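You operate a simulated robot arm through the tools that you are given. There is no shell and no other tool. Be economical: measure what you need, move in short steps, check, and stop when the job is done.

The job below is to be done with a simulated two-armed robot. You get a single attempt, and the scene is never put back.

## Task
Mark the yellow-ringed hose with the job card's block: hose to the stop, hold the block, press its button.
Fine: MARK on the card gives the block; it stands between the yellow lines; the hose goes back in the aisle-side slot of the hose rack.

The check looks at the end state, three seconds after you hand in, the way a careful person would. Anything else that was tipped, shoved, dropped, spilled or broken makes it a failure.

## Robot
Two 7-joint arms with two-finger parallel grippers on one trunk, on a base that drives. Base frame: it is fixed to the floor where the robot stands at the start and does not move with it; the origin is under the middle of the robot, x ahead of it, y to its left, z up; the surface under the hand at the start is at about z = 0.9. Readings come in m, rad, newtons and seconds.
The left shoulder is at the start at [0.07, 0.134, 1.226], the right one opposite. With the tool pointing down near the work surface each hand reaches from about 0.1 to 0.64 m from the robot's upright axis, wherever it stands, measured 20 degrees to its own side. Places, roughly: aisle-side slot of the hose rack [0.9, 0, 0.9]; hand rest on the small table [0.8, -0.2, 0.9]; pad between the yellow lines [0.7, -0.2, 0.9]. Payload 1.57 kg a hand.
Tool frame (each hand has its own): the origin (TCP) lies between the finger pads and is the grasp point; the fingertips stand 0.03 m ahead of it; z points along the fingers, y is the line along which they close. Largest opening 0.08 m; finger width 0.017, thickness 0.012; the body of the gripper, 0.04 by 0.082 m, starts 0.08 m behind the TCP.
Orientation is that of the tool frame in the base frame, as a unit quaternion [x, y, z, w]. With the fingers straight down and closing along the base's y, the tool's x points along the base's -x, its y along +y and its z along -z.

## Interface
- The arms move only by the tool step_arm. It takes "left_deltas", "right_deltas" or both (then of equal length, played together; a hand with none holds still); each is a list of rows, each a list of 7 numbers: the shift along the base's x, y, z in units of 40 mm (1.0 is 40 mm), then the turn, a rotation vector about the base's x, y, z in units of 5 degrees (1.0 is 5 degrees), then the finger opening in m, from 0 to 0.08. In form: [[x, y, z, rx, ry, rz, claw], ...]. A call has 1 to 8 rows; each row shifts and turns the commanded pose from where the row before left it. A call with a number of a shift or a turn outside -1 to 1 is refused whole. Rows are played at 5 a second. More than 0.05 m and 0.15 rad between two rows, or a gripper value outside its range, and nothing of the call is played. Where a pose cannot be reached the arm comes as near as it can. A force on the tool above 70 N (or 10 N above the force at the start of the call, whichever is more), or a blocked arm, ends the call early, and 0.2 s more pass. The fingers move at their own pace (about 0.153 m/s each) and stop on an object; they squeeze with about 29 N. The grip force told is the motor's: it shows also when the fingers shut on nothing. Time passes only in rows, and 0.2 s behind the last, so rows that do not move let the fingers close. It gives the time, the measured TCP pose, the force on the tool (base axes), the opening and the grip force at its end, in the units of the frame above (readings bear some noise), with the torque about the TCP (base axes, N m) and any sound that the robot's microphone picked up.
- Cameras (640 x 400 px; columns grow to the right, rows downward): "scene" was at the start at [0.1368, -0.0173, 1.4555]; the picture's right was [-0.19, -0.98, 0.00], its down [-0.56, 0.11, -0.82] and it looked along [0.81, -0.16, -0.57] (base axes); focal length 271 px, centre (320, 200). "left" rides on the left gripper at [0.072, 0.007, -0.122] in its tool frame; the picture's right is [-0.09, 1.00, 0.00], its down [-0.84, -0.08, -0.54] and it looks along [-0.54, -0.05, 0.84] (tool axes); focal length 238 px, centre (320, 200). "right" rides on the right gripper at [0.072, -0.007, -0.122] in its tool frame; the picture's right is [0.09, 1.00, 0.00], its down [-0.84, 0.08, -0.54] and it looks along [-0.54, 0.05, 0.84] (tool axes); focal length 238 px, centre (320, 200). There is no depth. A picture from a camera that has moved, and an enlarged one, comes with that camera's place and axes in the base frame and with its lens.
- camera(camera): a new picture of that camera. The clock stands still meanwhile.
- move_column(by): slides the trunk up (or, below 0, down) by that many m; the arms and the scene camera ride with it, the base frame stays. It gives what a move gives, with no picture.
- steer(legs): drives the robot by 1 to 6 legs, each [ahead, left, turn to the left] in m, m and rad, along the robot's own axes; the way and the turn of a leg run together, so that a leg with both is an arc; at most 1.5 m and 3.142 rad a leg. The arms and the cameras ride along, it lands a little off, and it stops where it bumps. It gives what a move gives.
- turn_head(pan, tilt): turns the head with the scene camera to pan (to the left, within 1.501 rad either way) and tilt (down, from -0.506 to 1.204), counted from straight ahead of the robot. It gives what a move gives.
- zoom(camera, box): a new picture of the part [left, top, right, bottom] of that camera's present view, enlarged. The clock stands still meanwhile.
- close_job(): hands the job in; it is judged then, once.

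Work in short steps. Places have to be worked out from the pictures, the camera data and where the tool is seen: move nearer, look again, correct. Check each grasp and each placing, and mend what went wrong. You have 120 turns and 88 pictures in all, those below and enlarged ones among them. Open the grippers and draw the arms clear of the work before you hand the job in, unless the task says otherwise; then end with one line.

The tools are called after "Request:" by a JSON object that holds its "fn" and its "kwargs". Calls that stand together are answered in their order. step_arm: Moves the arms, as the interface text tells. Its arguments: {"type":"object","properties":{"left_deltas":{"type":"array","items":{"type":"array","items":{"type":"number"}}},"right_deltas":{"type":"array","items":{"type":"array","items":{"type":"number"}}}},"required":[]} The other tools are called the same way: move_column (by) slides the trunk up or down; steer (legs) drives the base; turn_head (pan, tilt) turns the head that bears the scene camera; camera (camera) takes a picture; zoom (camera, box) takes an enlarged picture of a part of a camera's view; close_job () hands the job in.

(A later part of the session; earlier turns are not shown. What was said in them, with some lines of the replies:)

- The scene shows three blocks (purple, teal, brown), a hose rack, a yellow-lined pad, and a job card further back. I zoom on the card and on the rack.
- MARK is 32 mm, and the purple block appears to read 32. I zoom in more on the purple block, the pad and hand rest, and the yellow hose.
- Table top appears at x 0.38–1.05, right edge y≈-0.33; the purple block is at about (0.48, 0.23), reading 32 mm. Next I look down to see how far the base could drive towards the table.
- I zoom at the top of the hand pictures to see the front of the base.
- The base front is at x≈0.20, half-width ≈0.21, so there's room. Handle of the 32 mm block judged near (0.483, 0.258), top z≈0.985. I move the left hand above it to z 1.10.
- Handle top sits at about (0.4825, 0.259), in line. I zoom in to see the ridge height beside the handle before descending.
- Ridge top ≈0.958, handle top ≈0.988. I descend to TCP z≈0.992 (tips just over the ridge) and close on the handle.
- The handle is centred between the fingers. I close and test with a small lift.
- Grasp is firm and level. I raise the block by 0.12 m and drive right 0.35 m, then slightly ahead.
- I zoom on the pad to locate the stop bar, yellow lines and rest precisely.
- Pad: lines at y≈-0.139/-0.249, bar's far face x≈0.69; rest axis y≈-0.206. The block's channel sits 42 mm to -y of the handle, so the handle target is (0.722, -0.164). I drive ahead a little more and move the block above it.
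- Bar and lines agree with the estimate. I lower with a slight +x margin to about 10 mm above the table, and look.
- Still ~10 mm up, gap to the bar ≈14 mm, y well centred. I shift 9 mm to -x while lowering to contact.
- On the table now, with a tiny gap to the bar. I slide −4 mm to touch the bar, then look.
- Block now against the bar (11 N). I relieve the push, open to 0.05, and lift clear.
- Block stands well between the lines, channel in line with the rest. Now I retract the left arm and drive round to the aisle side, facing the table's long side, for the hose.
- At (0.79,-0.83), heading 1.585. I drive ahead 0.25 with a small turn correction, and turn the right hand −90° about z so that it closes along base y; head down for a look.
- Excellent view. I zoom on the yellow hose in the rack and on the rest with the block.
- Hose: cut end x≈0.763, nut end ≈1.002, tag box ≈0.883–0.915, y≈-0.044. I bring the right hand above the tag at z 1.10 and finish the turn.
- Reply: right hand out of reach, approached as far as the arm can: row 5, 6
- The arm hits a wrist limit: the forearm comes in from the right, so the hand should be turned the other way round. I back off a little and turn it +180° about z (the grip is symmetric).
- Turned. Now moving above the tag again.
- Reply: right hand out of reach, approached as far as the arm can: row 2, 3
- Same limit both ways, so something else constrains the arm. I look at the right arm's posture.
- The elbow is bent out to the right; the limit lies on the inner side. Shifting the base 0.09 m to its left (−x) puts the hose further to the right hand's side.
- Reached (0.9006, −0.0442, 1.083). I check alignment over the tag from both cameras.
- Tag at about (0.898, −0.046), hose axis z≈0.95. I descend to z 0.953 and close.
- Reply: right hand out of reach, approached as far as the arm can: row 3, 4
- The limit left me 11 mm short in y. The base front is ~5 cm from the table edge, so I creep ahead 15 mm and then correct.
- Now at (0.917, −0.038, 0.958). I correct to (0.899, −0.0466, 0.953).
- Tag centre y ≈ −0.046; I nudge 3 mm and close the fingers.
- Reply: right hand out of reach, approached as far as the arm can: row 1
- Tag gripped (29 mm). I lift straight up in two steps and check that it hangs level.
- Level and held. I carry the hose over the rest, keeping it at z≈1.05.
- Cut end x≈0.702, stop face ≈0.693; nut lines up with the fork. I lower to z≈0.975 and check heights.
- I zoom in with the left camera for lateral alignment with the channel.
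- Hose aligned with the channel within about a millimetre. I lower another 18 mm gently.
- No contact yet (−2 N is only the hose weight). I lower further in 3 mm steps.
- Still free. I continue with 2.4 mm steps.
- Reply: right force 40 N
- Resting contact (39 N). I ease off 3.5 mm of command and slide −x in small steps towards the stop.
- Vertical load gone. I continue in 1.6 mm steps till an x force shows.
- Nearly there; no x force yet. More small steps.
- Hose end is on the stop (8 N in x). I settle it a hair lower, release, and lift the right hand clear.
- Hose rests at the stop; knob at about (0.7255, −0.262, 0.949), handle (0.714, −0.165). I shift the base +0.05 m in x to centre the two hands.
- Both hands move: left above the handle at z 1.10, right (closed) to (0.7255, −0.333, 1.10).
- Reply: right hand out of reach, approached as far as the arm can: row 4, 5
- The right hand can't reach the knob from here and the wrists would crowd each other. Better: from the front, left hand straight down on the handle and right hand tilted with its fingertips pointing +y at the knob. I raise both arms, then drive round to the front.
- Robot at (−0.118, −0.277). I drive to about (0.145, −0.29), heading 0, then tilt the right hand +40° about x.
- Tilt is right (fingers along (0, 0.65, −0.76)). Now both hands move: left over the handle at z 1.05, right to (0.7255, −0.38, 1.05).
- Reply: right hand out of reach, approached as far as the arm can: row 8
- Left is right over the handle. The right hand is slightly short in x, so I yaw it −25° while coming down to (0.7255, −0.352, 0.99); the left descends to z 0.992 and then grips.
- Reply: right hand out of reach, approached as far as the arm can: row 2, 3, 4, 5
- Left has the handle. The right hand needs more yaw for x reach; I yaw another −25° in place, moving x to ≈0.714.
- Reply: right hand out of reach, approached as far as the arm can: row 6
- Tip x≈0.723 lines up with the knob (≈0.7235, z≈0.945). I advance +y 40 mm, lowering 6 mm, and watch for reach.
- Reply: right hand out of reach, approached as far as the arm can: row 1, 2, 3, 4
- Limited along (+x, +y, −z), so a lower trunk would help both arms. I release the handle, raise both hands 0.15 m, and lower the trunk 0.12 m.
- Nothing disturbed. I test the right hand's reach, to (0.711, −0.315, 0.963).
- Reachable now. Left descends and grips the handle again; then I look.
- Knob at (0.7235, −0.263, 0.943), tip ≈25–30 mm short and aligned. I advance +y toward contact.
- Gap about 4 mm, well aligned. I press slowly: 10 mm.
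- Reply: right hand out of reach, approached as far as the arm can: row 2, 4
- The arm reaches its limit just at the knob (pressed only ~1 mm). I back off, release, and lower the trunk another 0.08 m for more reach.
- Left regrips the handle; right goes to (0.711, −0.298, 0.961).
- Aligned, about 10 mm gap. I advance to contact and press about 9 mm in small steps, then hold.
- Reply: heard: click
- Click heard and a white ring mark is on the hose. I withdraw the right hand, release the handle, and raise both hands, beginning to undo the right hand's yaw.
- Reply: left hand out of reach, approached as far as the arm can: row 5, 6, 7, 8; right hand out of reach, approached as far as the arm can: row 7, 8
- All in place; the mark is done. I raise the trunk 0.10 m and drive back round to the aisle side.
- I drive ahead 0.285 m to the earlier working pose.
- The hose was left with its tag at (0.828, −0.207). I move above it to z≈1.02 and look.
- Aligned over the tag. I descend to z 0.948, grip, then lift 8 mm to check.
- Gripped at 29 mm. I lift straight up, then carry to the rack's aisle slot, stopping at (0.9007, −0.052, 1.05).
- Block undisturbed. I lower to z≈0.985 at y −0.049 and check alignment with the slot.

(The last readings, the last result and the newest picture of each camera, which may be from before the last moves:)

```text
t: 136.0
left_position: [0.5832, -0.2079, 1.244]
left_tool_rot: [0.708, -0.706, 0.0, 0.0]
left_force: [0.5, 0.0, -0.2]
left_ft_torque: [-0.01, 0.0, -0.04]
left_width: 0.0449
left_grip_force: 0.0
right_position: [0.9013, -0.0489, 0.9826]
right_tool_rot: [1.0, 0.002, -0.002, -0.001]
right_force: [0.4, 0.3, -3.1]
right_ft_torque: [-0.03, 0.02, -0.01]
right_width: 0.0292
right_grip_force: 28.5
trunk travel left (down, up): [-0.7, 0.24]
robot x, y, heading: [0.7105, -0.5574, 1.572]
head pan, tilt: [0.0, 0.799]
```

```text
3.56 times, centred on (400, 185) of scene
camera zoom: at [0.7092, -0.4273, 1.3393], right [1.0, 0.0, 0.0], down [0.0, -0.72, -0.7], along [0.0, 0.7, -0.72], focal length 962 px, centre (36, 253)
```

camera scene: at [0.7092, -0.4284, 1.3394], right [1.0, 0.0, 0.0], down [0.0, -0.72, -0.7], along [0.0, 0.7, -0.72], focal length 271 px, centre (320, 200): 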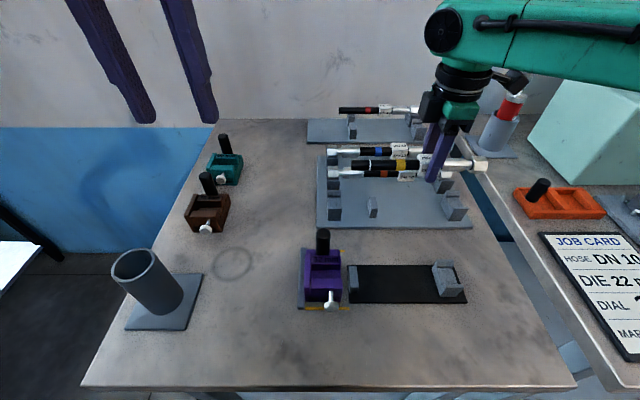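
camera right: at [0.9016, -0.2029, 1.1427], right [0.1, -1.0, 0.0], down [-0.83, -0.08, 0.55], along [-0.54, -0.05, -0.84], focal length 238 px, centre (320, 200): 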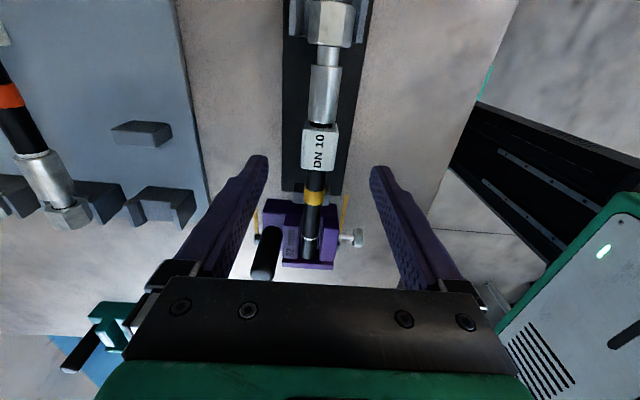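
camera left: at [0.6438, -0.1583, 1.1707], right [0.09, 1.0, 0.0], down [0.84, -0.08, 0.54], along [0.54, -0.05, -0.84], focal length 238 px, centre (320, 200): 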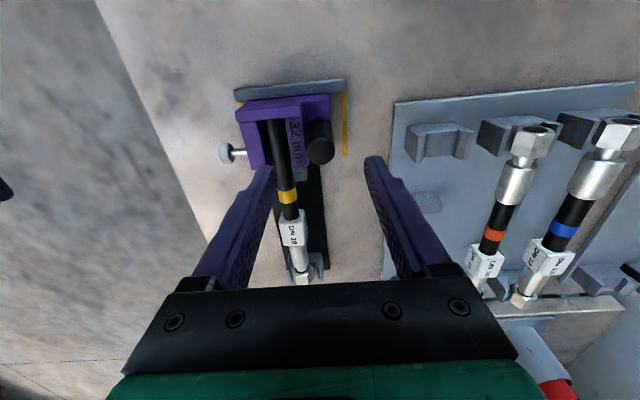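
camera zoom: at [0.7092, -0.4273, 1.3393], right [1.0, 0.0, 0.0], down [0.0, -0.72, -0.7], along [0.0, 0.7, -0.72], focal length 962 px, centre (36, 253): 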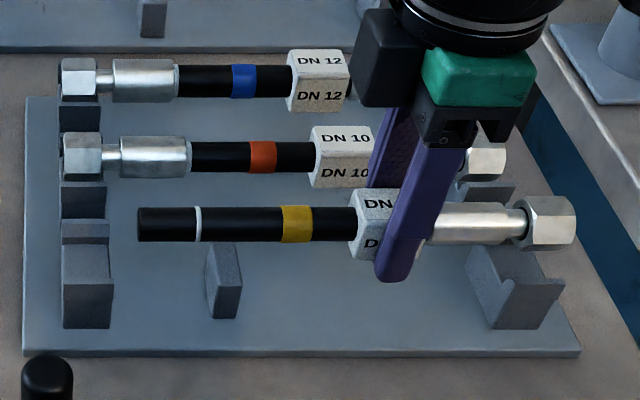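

The white ring mark is visible at 32 mm. Alignment matches the original grasp pose. I lower about 20 mm in small steps.

Request:
{"fn": "step_arm", "kwargs": {"right_deltas": [[0, 0, -0.2, 0, 0, 0, 0.0], [0, 0, -0.15, 0, 0, 0, 0.0], [0, 0, -0.1, 0, 0, 0, 0.0], [0, 0, 0, 0, 0, 0, 0.0]]}}

Request:
{"fn": "zoom", "kwargs": {"camera": "scene", "box": [310, 130, 490, 240]}}

```text
t: 137.0
left_position: [0.582, -0.2072, 1.2426]
left_tool_rot: [0.708, -0.706, -0.001, 0.0]
left_force: [-0.4, 0.4, 0.4]
left_ft_torque: [0.0, 0.01, 0.02]
left_width: 0.0448
left_grip_force: 0.2
right_position: [0.9006, -0.0484, 0.9649]
right_tool_rot: [1.0, 0.002, -0.003, -0.001]
right_force: [0.5, 0.0, -2.3]
right_ft_torque: [-0.01, -0.01, -0.02]
right_width: 0.0291
right_grip_force: 28.7
trunk travel left (down, up): [-0.7, 0.24]
robot x, y, heading: [0.7099, -0.5598, 1.572]
head pan, tilt: [0.0, 0.799]
```

```text
3.56 times, centred on (400, 185) of scene
camera zoom: at [0.7093, -0.4275, 1.3393], right [1.0, 0.0, 0.0], down [0.0, -0.72, -0.7], along [0.0, 0.7, -0.72], focal length 962 px, centre (36, 253)
```

zoom: 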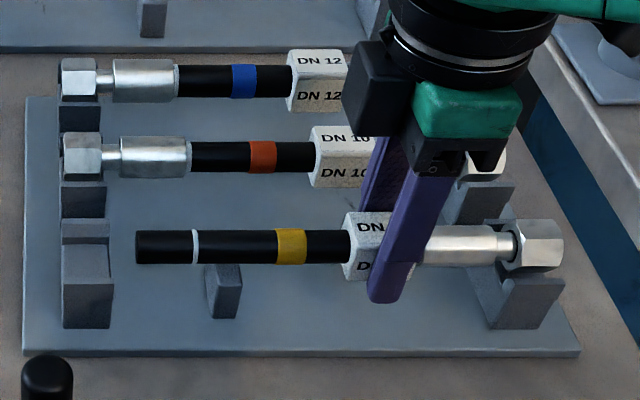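

No contact yet; nut entering the fork. I continue with 2 mm steps until it is supported.

Request:
{"fn": "step_arm", "kwargs": {"right_deltas": [[0, 0, -0.06, 0, 0, 0, 0.0], [0, 0, -0.06, 0, 0, 0, 0.0], [0, 0, 0, 0, 0, 0, 0.0]]}}

```text
t: 137.8
left_position: [0.5827, -0.2086, 1.2436]
left_tool_rot: [0.709, -0.705, 0.0, 0.0]
left_force: [0.2, 0.1, 0.4]
left_ft_torque: [-0.01, 0.01, 0.04]
left_width: 0.0452
left_grip_force: 0.1
right_position: [0.9007, -0.0479, 0.9594]
right_tool_rot: [1.0, 0.002, -0.001, -0.002]
right_force: [0.2, 0.0, -1.8]
right_ft_torque: [-0.03, 0.05, -0.03]
right_width: 0.0293
right_grip_force: 29.2
trunk travel left (down, up): [-0.7, 0.24]
robot x, y, heading: [0.7101, -0.5599, 1.573]
head pan, tilt: [0.0, 0.799]
```

Slight change only; two more small steps.

Request:
{"fn": "step_arm", "kwargs": {"right_deltas": [[0, 0, -0.05, 0, 0, 0, 0.0], [0, 0, -0.05, 0, 0, 0, 0.0], [0, 0, 0, 0, 0, 0, 0.0]]}}

Request:
{"fn": "zoom", "kwargs": {"camera": "scene", "box": [310, 140, 490, 250]}}

```text
t: 138.6
left_position: [0.5825, -0.2099, 1.2434]
left_tool_rot: [0.708, -0.707, 0.0, -0.001]
left_force: [1.3, 0.2, -0.2]
left_ft_torque: [0.02, -0.01, 0.02]
left_width: 0.0448
left_grip_force: 0.1
right_position: [0.9019, -0.0485, 0.9575]
right_tool_rot: [1.0, 0.003, -0.001, -0.004]
right_force: [3.5, 2.9, 15.0]
right_ft_torque: [-0.05, -1.0, 0.14]
right_width: 0.0291
right_grip_force: 28.8
trunk travel left (down, up): [-0.7, 0.24]
robot x, y, heading: [0.7085, -0.5613, 1.573]
head pan, tilt: [0.0, 0.799]
```

```text
3.56 times, centred on (400, 195) of scene
camera zoom: at [0.7087, -0.4298, 1.3398], right [1.0, 0.0, 0.0], down [0.0, -0.72, -0.7], along [0.0, 0.7, -0.72], focal length 962 px, centre (36, 218)
```

zoom: 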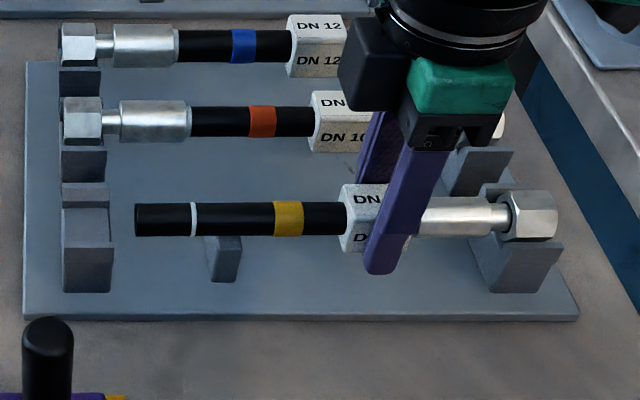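

Supported (15 N) at the same height as originally. I ease off 1.5 mm, open, and lift away.

Request:
{"fn": "step_arm", "kwargs": {"right_deltas": [[0, 0, 0.04, 0, 0, 0, 0.0], [0, 0, 0, 0, 0, 0, 0.05], [0, 0, 0, 0, 0, 0, 0.07], [0, 0, 0.5, 0, 0, 0, 0.07], [0, 0, 0.9, 0, 0, 0, 0.07], [0, -0.2, 0.9, 0, 0, 0, 0.07], [0, -0.5, 0.8, 0, 0, 0, 0.07], [0, -0.6, 0.7, 0, 0, 0, 0.07]]}}

Request:
{"fn": "zoom", "kwargs": {"camera": "scene", "box": [290, 140, 490, 260]}}

Request:
{"fn": "zoom", "kwargs": {"camera": "right", "box": [120, 0, 440, 260]}}

```text
t: 140.4
left_position: [0.5832, -0.2109, 1.2451]
left_tool_rot: [0.708, -0.706, 0.0, 0.0]
left_force: [0.0, -1.0, -0.5]
left_ft_torque: [0.03, 0.0, -0.01]
left_width: 0.045
left_grip_force: 0.1
right_position: [0.9009, -0.1024, 1.1104]
right_tool_rot: [1.0, 0.002, -0.002, -0.001]
right_force: [0.8, -0.3, -0.5]
right_ft_torque: [-0.01, 0.03, 0.0]
right_width: 0.07
right_grip_force: 0.0
trunk travel left (down, up): [-0.7, 0.24]
robot x, y, heading: [0.7096, -0.5572, 1.57]
head pan, tilt: [0.0, 0.799]
```

```text
3.20 times, centred on (390, 200) of scene
camera zoom: at [0.7092, -0.4299, 1.3395], right [1.0, 0.0, 0.0], down [0.0, -0.72, -0.7], along [0.0, 0.7, -0.72], focal length 866 px, centre (96, 200)
```

zoom: 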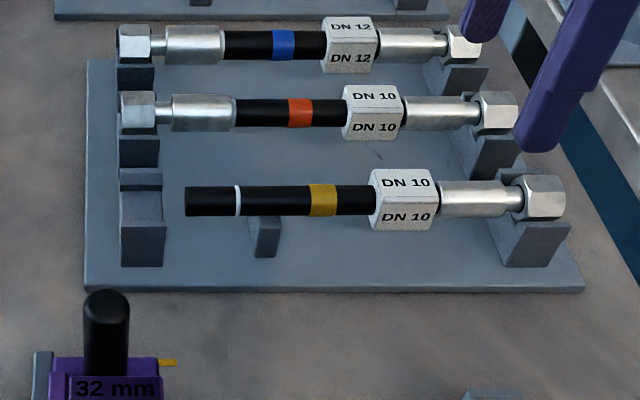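

```text
1.54 times, centred on (280, 130) of right
camera zoom: at [0.9726, -0.0968, 1.2326], right [0.1, -1.0, 0.0], down [-0.83, -0.08, 0.55], along [-0.54, -0.05, -0.84], focal length 367 px, centre (382, 308)
```

zoom: 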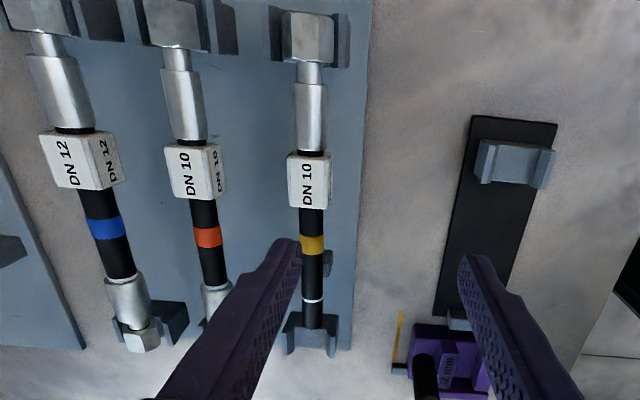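

Hose is back in the slot, seated straight, with its mark. I open both grippers, raise the arms and back away.

Request:
{"fn": "step_arm", "kwargs": {"left_deltas": [[0, 0, 0.3, 0, 0, 0, 0.08], [0, 0, 0, 0, 0, 0, 0.08], [0, 0, 0, 0, 0, 0, 0.08]], "right_deltas": [[0, -0.5, 0.9, 0, 0, 0, 0.08], [0, -0.5, 0.9, 0, 0, 0, 0.08], [0, -0.5, 0.5, 0, 0, 0, 0.08]]}}

Request:
{"fn": "steer", "kwargs": {"legs": [[-0.35, 0, 0]]}}

Request:
{"fn": "camera", "kwargs": {"camera": "scene"}}

```text
t: 141.2
left_position: [0.5829, -0.2089, 1.2548]
left_tool_rot: [0.709, -0.705, -0.001, -0.001]
left_force: [0.0, 0.3, 0.8]
left_ft_torque: [-0.02, 0.08, 0.03]
left_width: 0.0804
left_grip_force: 0.0
right_position: [0.9012, -0.1602, 1.2022]
right_tool_rot: [1.0, 0.003, -0.001, -0.002]
right_force: [-0.4, 0.4, -0.6]
right_ft_torque: [0.02, -0.01, 0.02]
right_width: 0.0804
right_grip_force: 0.1
trunk travel left (down, up): [-0.7, 0.24]
robot x, y, heading: [0.711, -0.558, 1.571]
head pan, tilt: [0.0, 0.799]
```

```text
t: 143.5
left_position: [0.5829, -0.5527, 1.2548]
left_tool_rot: [0.709, -0.706, 0.0, 0.0]
left_force: [0.0, 0.0, 0.3]
left_ft_torque: [0.0, 0.0, -0.03]
left_width: 0.08
left_grip_force: 0.1
right_position: [0.9031, -0.5044, 1.2023]
right_tool_rot: [1.0, 0.003, -0.002, -0.001]
right_force: [0.2, -0.5, -0.6]
right_ft_torque: [-0.04, 0.01, 0.02]
right_width: 0.0802
right_grip_force: 0.0
trunk travel left (down, up): [-0.7, 0.24]
robot x, y, heading: [0.7135, -0.9059, 1.572]
head pan, tilt: [0.0, 0.799]
```

```text
3 pictures are left
camera scene: at [0.71, -0.7721, 1.3392], right [1.0, 0.0, 0.0], down [0.0, -0.72, -0.7], along [0.0, 0.7, -0.72], focal length 271 px, centre (320, 200)
```

scene: 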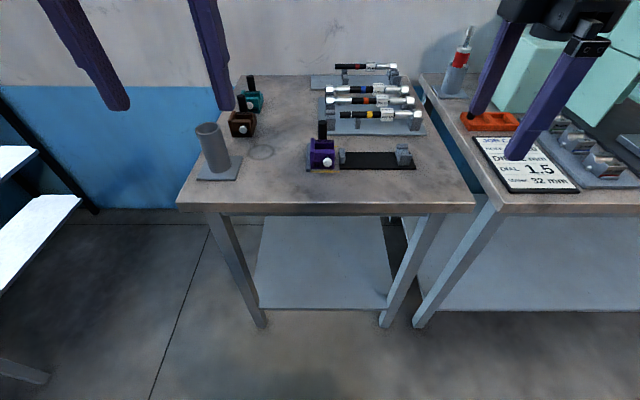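

Everything stands in its place: the block is between the yellow lines, the marked hose is in the aisle-side slot, and the arms are clear. I hand the job in.

Request:
{"fn": "close_job", "kwargs": {}}

```text
The job is handed in.
```

The yellow-ringed hose is marked with the 32 mm block (the button clicked and a white ring shows on the hose); the hose is back in the aisle-side slot, and the block stands between the yellow lines.
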